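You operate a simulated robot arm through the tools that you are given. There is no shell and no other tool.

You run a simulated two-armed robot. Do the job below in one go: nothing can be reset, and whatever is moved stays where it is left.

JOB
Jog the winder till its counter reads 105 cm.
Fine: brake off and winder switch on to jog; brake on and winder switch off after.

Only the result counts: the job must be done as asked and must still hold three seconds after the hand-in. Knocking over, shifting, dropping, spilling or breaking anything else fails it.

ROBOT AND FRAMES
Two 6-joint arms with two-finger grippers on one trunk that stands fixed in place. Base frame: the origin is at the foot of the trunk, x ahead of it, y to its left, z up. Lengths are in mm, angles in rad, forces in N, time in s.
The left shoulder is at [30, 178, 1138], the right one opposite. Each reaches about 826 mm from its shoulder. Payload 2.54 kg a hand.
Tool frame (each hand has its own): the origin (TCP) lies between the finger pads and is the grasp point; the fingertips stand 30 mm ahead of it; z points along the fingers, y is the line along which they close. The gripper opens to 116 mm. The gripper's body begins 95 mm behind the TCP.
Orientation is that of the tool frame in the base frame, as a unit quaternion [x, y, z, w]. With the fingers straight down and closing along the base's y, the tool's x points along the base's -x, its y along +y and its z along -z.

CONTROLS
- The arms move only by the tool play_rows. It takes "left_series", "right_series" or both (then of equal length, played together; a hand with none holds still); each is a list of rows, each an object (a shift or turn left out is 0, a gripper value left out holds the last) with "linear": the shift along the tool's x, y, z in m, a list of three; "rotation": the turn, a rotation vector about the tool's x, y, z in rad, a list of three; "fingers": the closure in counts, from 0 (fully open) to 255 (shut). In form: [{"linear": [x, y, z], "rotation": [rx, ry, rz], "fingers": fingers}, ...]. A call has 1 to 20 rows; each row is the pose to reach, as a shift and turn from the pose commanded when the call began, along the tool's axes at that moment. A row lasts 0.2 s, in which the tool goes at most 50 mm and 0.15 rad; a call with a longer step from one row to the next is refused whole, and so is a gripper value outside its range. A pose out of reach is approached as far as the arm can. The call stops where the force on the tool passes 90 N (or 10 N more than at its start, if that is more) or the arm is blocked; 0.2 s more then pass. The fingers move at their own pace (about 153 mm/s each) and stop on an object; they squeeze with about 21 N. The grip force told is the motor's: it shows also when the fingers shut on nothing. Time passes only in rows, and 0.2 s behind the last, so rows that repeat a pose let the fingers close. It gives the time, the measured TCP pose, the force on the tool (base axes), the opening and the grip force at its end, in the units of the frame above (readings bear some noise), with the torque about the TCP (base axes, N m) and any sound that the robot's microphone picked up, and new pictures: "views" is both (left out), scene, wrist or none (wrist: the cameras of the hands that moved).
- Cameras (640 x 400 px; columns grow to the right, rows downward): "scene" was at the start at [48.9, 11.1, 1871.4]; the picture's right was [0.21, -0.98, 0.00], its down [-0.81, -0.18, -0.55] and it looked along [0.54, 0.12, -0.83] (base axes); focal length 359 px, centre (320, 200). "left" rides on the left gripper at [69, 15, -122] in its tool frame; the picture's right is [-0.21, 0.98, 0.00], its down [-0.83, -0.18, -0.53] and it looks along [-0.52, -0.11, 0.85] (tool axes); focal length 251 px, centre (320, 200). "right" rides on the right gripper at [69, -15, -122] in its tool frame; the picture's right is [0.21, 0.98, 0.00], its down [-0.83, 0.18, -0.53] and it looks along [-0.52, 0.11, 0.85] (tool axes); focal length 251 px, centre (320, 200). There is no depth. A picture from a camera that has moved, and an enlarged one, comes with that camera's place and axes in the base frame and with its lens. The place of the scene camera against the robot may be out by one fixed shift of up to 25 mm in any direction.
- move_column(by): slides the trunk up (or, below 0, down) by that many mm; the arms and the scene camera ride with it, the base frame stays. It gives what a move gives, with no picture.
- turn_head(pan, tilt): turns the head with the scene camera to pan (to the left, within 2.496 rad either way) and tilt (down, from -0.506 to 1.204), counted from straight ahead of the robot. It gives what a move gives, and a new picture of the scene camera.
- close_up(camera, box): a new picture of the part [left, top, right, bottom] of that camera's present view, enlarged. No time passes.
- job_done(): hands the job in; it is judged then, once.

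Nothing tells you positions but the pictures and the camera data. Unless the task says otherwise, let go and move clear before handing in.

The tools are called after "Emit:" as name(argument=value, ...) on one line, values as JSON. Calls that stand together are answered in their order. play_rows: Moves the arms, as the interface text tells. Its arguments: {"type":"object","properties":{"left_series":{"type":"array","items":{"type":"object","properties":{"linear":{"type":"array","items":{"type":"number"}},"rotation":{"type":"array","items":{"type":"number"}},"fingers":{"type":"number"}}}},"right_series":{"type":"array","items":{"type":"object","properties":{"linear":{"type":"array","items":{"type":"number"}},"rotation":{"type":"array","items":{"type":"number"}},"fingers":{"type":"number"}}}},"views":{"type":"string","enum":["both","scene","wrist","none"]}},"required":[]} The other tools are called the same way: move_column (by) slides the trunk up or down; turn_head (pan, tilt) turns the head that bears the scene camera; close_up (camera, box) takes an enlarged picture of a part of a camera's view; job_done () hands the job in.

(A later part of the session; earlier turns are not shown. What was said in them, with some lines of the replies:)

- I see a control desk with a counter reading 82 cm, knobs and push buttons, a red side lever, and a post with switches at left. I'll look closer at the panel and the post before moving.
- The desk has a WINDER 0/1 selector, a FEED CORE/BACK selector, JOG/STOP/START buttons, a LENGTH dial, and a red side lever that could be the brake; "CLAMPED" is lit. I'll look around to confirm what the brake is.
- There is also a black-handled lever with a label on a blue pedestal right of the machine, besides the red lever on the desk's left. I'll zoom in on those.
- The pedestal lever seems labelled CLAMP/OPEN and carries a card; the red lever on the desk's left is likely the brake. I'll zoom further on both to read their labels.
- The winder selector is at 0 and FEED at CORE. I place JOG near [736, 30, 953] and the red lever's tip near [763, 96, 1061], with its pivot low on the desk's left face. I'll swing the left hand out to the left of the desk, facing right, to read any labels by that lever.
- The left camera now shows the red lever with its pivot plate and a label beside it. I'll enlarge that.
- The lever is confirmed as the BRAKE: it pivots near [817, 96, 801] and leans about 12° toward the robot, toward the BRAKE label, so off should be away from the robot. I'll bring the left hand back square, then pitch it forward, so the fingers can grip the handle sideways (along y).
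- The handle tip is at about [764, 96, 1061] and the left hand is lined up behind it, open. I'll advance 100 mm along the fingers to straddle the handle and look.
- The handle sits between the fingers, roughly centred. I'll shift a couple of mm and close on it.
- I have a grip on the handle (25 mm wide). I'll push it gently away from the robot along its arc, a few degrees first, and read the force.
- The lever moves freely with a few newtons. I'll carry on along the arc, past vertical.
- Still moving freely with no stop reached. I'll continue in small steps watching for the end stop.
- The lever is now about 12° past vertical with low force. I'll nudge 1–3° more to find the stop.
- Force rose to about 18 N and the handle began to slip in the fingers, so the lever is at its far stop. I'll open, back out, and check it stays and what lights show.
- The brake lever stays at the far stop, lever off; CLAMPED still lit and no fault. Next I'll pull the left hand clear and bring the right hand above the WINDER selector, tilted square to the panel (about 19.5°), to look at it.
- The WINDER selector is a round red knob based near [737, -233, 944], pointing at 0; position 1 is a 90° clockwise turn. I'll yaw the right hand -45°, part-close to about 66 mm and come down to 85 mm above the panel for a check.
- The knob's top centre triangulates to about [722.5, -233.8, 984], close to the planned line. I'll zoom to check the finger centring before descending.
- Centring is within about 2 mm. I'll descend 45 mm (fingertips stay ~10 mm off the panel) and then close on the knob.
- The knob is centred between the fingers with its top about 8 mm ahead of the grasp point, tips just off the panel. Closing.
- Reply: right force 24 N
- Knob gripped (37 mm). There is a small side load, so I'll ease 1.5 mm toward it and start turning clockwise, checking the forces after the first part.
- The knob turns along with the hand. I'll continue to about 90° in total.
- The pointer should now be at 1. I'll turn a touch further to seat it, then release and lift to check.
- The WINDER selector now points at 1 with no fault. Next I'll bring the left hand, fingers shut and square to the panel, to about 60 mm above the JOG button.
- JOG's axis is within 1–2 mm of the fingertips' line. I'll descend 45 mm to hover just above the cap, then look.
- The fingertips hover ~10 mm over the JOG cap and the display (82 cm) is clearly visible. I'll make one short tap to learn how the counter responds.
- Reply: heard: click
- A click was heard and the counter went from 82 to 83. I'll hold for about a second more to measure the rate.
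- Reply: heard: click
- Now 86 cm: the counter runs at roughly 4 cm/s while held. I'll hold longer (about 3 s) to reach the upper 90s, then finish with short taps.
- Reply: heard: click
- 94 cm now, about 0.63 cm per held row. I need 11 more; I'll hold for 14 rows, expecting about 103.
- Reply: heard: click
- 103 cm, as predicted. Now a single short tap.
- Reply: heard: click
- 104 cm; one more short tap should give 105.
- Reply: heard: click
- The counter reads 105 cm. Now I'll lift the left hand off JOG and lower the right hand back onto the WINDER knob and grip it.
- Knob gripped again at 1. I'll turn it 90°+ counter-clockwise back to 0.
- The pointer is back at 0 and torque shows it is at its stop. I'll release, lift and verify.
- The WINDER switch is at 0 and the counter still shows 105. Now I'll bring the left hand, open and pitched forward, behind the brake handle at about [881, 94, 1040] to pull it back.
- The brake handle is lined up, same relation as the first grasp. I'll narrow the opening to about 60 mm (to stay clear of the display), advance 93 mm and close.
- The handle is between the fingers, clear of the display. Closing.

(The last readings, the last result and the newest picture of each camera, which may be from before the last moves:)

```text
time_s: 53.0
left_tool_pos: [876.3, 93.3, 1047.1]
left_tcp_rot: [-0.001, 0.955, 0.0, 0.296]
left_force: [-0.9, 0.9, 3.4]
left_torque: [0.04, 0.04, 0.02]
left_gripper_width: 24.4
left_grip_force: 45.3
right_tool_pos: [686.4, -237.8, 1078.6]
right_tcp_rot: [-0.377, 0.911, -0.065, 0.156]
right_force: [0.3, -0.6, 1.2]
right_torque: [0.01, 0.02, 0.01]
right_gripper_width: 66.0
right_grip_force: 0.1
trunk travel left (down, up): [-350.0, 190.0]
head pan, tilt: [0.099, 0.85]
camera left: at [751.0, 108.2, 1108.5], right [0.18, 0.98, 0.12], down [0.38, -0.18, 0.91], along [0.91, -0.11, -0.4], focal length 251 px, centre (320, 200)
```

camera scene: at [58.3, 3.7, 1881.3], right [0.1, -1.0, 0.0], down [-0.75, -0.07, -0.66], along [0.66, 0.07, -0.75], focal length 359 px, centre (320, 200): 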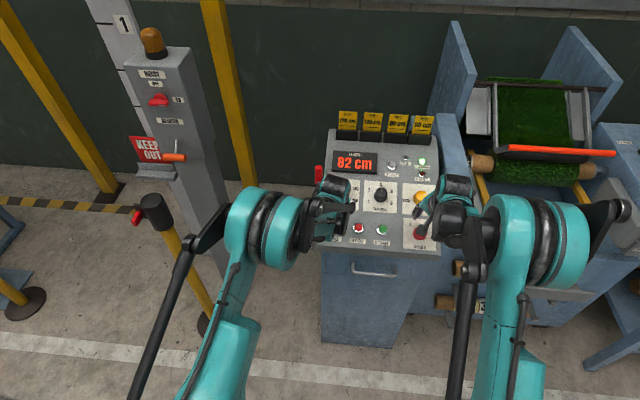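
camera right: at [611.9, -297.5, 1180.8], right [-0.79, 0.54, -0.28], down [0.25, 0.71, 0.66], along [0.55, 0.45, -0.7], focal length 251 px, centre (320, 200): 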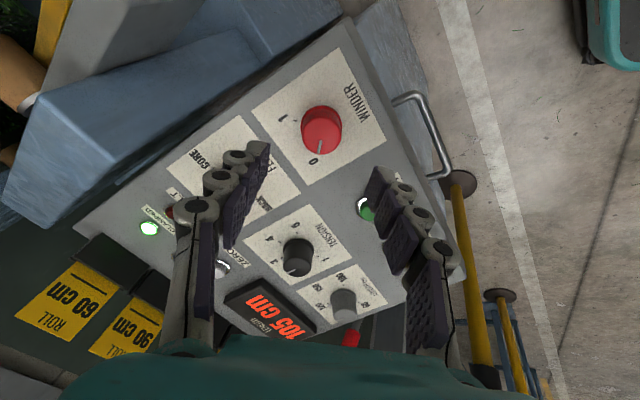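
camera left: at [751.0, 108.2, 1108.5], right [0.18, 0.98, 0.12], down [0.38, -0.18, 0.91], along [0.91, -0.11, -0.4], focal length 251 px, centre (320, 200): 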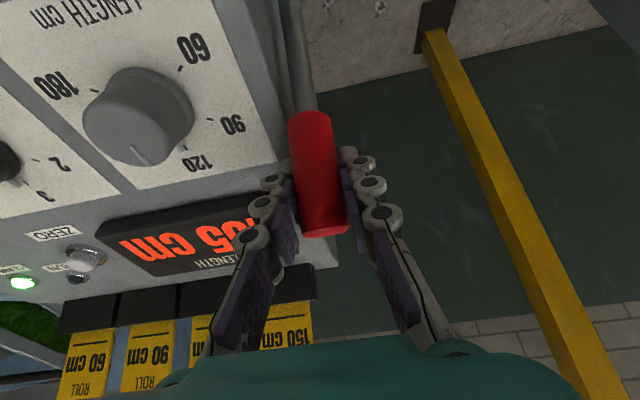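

Handle gripped. I'll pull it back along its arc to near the original angle, checking forces before the final bit.

Emit:
play_rows(left_series=[{"linear": [0.011, 0, -0.0115]}, {"linear": [0.024, 0, -0.0233]}, {"linear": [0.0378, 0, -0.0342]}, {"linear": [0.0523, 0, -0.0442]}, {"linear": [0.0674, 0, -0.0531]}, {"linear": [0.0832, 0, -0.061]}], views="wrist")

```text
time_s: 54.4
left_tool_pos: [774.2, 94.2, 1047.3]
left_tcp_rot: [0.0, 0.956, 0.0, 0.295]
left_force: [1.1, -2.0, -10.8]
left_torque: [-0.04, -0.66, 0.0]
left_gripper_width: 24.4
left_grip_force: 44.7
right_tool_pos: [688.8, -237.9, 1077.0]
right_tcp_rot: [-0.377, 0.911, -0.065, 0.156]
right_force: [0.0, 1.1, -0.7]
right_torque: [0.0, -0.01, 0.03]
right_gripper_width: 65.9
right_grip_force: 0.1
trunk travel left (down, up): [-350.0, 190.0]
head pan, tilt: [0.099, 0.85]
camera left: at [649.2, 108.2, 1110.3], right [0.18, 0.98, 0.12], down [0.38, -0.18, 0.91], along [0.91, -0.11, -0.41], focal length 251 px, centre (320, 200)
```

left: 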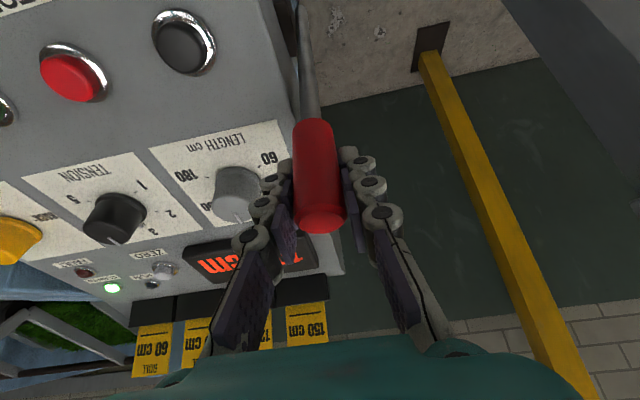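

Still moving freely at about -10°. I'll continue gently to the near stop.

Emit:
play_rows(left_series=[{"linear": [0.004, 0, -0.0017]}, {"linear": [0.0081, 0, -0.0034]}, {"linear": [0.0121, 0, -0.005]}, {"linear": [0.0162, 0, -0.0066]}], views="wrist")

```text
time_s: 55.4
left_tool_pos: [760.0, 94.8, 1044.2]
left_tcp_rot: [0.0, 0.955, -0.001, 0.297]
left_force: [36.0, -2.0, -0.4]
left_torque: [-0.02, -1.01, -0.06]
left_gripper_width: 24.9
left_grip_force: 44.9
right_tool_pos: [690.5, -237.4, 1075.6]
right_tcp_rot: [-0.377, 0.911, -0.065, 0.155]
right_force: [0.2, -0.4, -0.8]
right_torque: [0.0, -0.02, 0.01]
right_gripper_width: 65.9
right_grip_force: 0.1
trunk travel left (down, up): [-350.0, 190.0]
head pan, tilt: [0.099, 0.85]
camera left: at [634.0, 108.3, 1106.0], right [0.18, 0.98, 0.12], down [0.38, -0.18, 0.91], along [0.91, -0.12, -0.4], focal length 251 px, centre (320, 200)
```

left: 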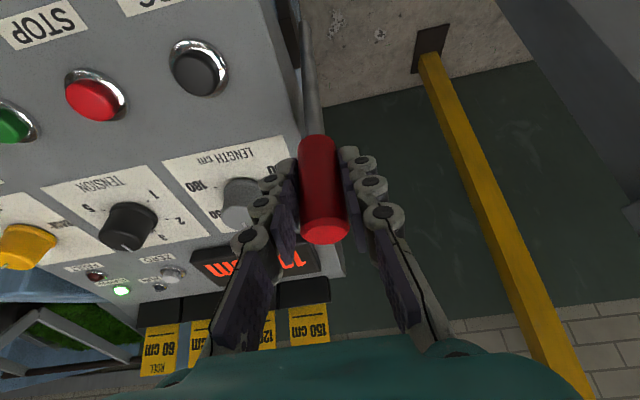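

36 N of resistance: the lever is at its brake-on stop. I'll relax a few mm, open, back away, and withdraw both hands.

Emit:
play_rows(left_series=[{"linear": [-0.003, 0, 0.001], "fingers": 255}, {"linear": [-0.003, 0, 0.001], "fingers": 0}, {"linear": [-0.003, 0, 0.001], "fingers": 0}, {"linear": [-0.003, 0, 0.001], "fingers": 0}, {"linear": [-0.003, 0, -0.03]}, {"linear": [-0.003, 0, -0.065]}, {"linear": [-0.003, 0, -0.1]}, {"linear": [0.03, 0.02, -0.13]}, {"linear": [0.06, 0.05, -0.15]}, {"linear": [0.09, 0.08, -0.17]}], right_series=[{"linear": [0, 0, -0.02]}, {"linear": [0, 0, -0.04]}, {"linear": [0, 0, -0.06]}, {"linear": [0, 0, -0.08]}, {"linear": [0, 0, -0.1]}, {"linear": [0.02, 0, -0.12]}, {"linear": [0.04, 0, -0.14]}, {"linear": [0.06, 0, -0.15]}, {"linear": [0.08, 0, -0.15]}, {"linear": [0.1, 0, -0.15]}], views="both")

Emit:
close_up(camera="scene", box=[300, 100, 460, 260])

Emit:
close_up(camera="left", box=[160, 40, 360, 240])

```text
time_s: 57.6
left_tool_pos: [584.7, 173.6, 1135.9]
left_tcp_rot: [0.0, 0.955, -0.001, 0.297]
left_force: [-1.5, 0.8, -0.9]
left_torque: [0.03, -0.04, 0.01]
left_gripper_width: 115.8
left_grip_force: 0.1
right_tool_pos: [569.2, -304.8, 1197.0]
right_tcp_rot: [-0.377, 0.91, -0.065, 0.157]
right_force: [-0.9, 0.2, -0.3]
right_torque: [0.01, 0.0, 0.03]
right_gripper_width: 66.0
right_grip_force: 0.2
trunk travel left (down, up): [-350.0, 190.0]
head pan, tilt: [0.099, 0.85]
camera scene: at [54.9, 4.7, 1881.4], right [0.1, -1.0, 0.0], down [-0.75, -0.07, -0.66], along [0.66, 0.07, -0.75], focal length 359 px, centre (320, 200)
camera right: at [492.8, -364.5, 1299.9], right [-0.79, 0.54, -0.28], down [0.25, 0.71, 0.66], along [0.55, 0.45, -0.7], focal length 251 px, centre (320, 200)
camera left: at [458.8, 188.1, 1197.7], right [0.18, 0.98, 0.12], down [0.38, -0.18, 0.91], along [0.91, -0.12, -0.4], focal length 251 px, centre (320, 200)
```

scene: 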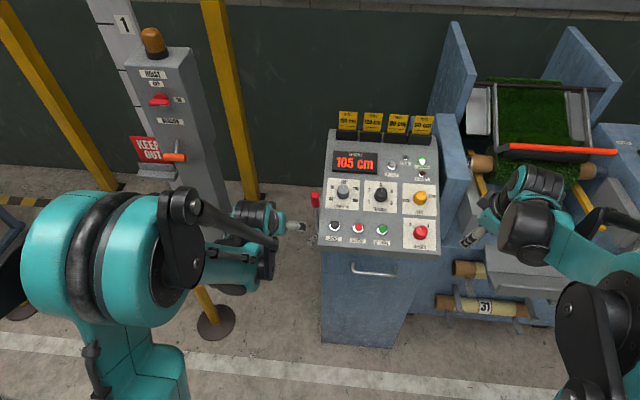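
right: 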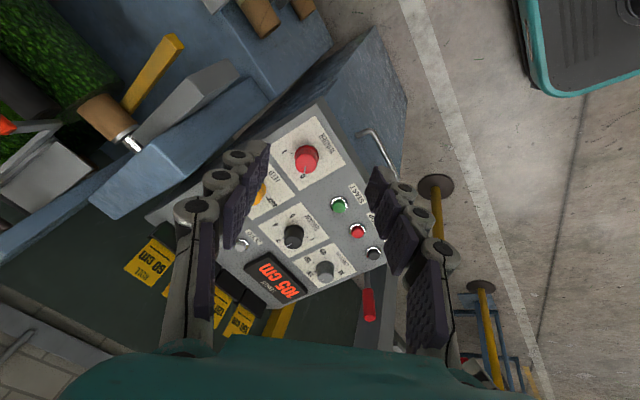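
left: 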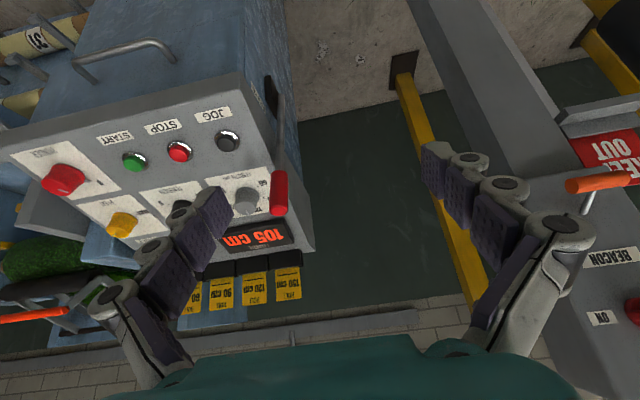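

```text
2.50 times, centred on (380, 180) of scene
camera zoom: at [54.9, 4.7, 1881.4], right [0.1, -1.0, 0.0], down [-0.75, -0.07, -0.66], along [0.66, 0.07, -0.75], focal length 898 px, centre (170, 250)
```

zoom: 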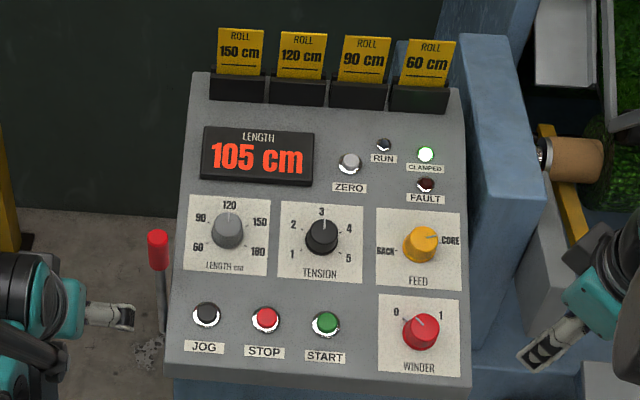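

```text
2.00 times, centred on (260, 140) of left
camera zoom: at [458.8, 188.1, 1197.7], right [0.18, 0.98, 0.12], down [0.38, -0.18, 0.91], along [0.91, -0.12, -0.4], focal length 503 px, centre (440, 320)
```

zoom: 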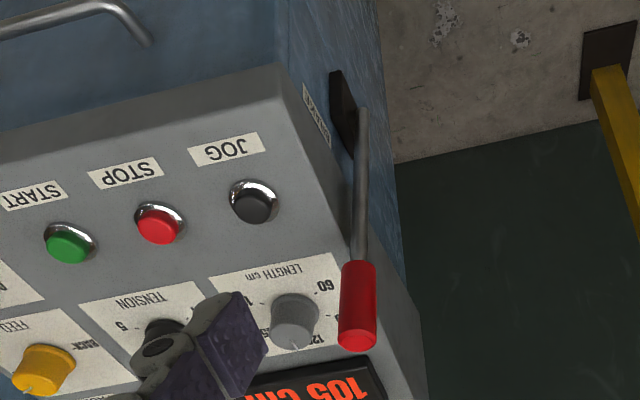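

Counter reads 105 cm, WINDER at 0, and the brake lever looks back in place. I'll compare it against the very first picture from the same head pose.

Emit:
turn_head(pan=0.215, tilt=0.984)

Emit:
close_up(camera="scene", box=[330, 120, 490, 220])

Emit:
close_up(camera="scene", box=[330, 50, 490, 150])

```text
time_s: 58.3
left_tool_pos: [586.7, 172.9, 1134.5]
left_tcp_rot: [0.0, 0.955, 0.0, 0.296]
left_force: [-0.3, -0.3, 0.0]
left_torque: [-0.03, 0.0, 0.02]
left_gripper_width: 116.1
left_grip_force: 0.0
right_tool_pos: [571.8, -305.8, 1196.0]
right_tcp_rot: [-0.377, 0.911, -0.064, 0.156]
right_force: [-0.4, -0.2, -1.1]
right_torque: [0.01, -0.03, -0.02]
right_gripper_width: 65.8
right_grip_force: 0.0
trunk travel left (down, up): [-350.0, 190.0]
head pan, tilt: [0.215, 0.984]
camera scene: at [49.6, 10.8, 1871.3], right [0.21, -0.98, 0.0], down [-0.81, -0.18, -0.55], along [0.54, 0.12, -0.83], focal length 359 px, centre (320, 200)
```

scene: 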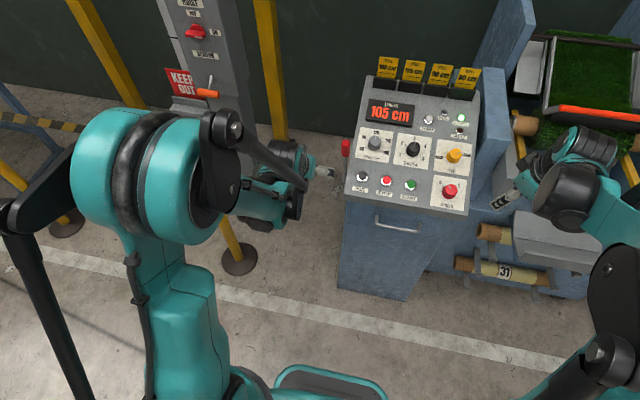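

```text
4.00 times, centred on (410, 170) of scene
camera zoom: at [49.6, 10.8, 1871.3], right [0.21, -0.98, 0.0], down [-0.81, -0.18, -0.55], along [0.54, 0.12, -0.83], focal length 1437 px, centre (-40, 320)
```

zoom: 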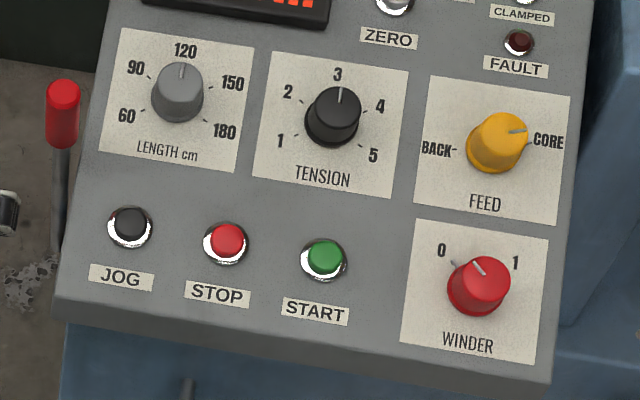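

```text
4.00 times, centred on (410, 100) of scene
camera zoom: at [49.6, 10.8, 1871.3], right [0.21, -0.98, 0.0], down [-0.81, -0.18, -0.55], along [0.54, 0.12, -0.83], focal length 1437 px, centre (-40, 600)
```

zoom: 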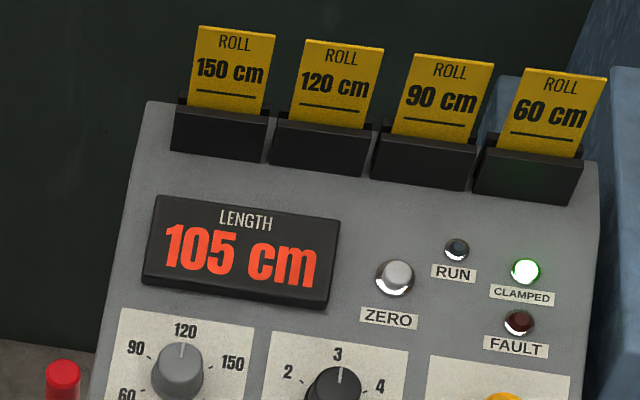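

The lever and WINDER knob match the first picture exactly, the counter reads 105 cm, nothing else has moved, and both hands are clear. I'm handing in.

Emit:
job_done()

```text
The job is handed in.
```

I jogged the winder and its counter now reads 105 cm.

- **Brake:** I took it off to jog, then pulled the lever back to its stop. It matches the first picture.
- **Winder switch:** it was on 1 while jogging and is back on 0.
- **Rest of the desk:** the other dials and the FEED selector look as they did at the start. CLAMPED is still lit and FAULT never came on.

Both hands had let go and were clear of the desk before I handed in.
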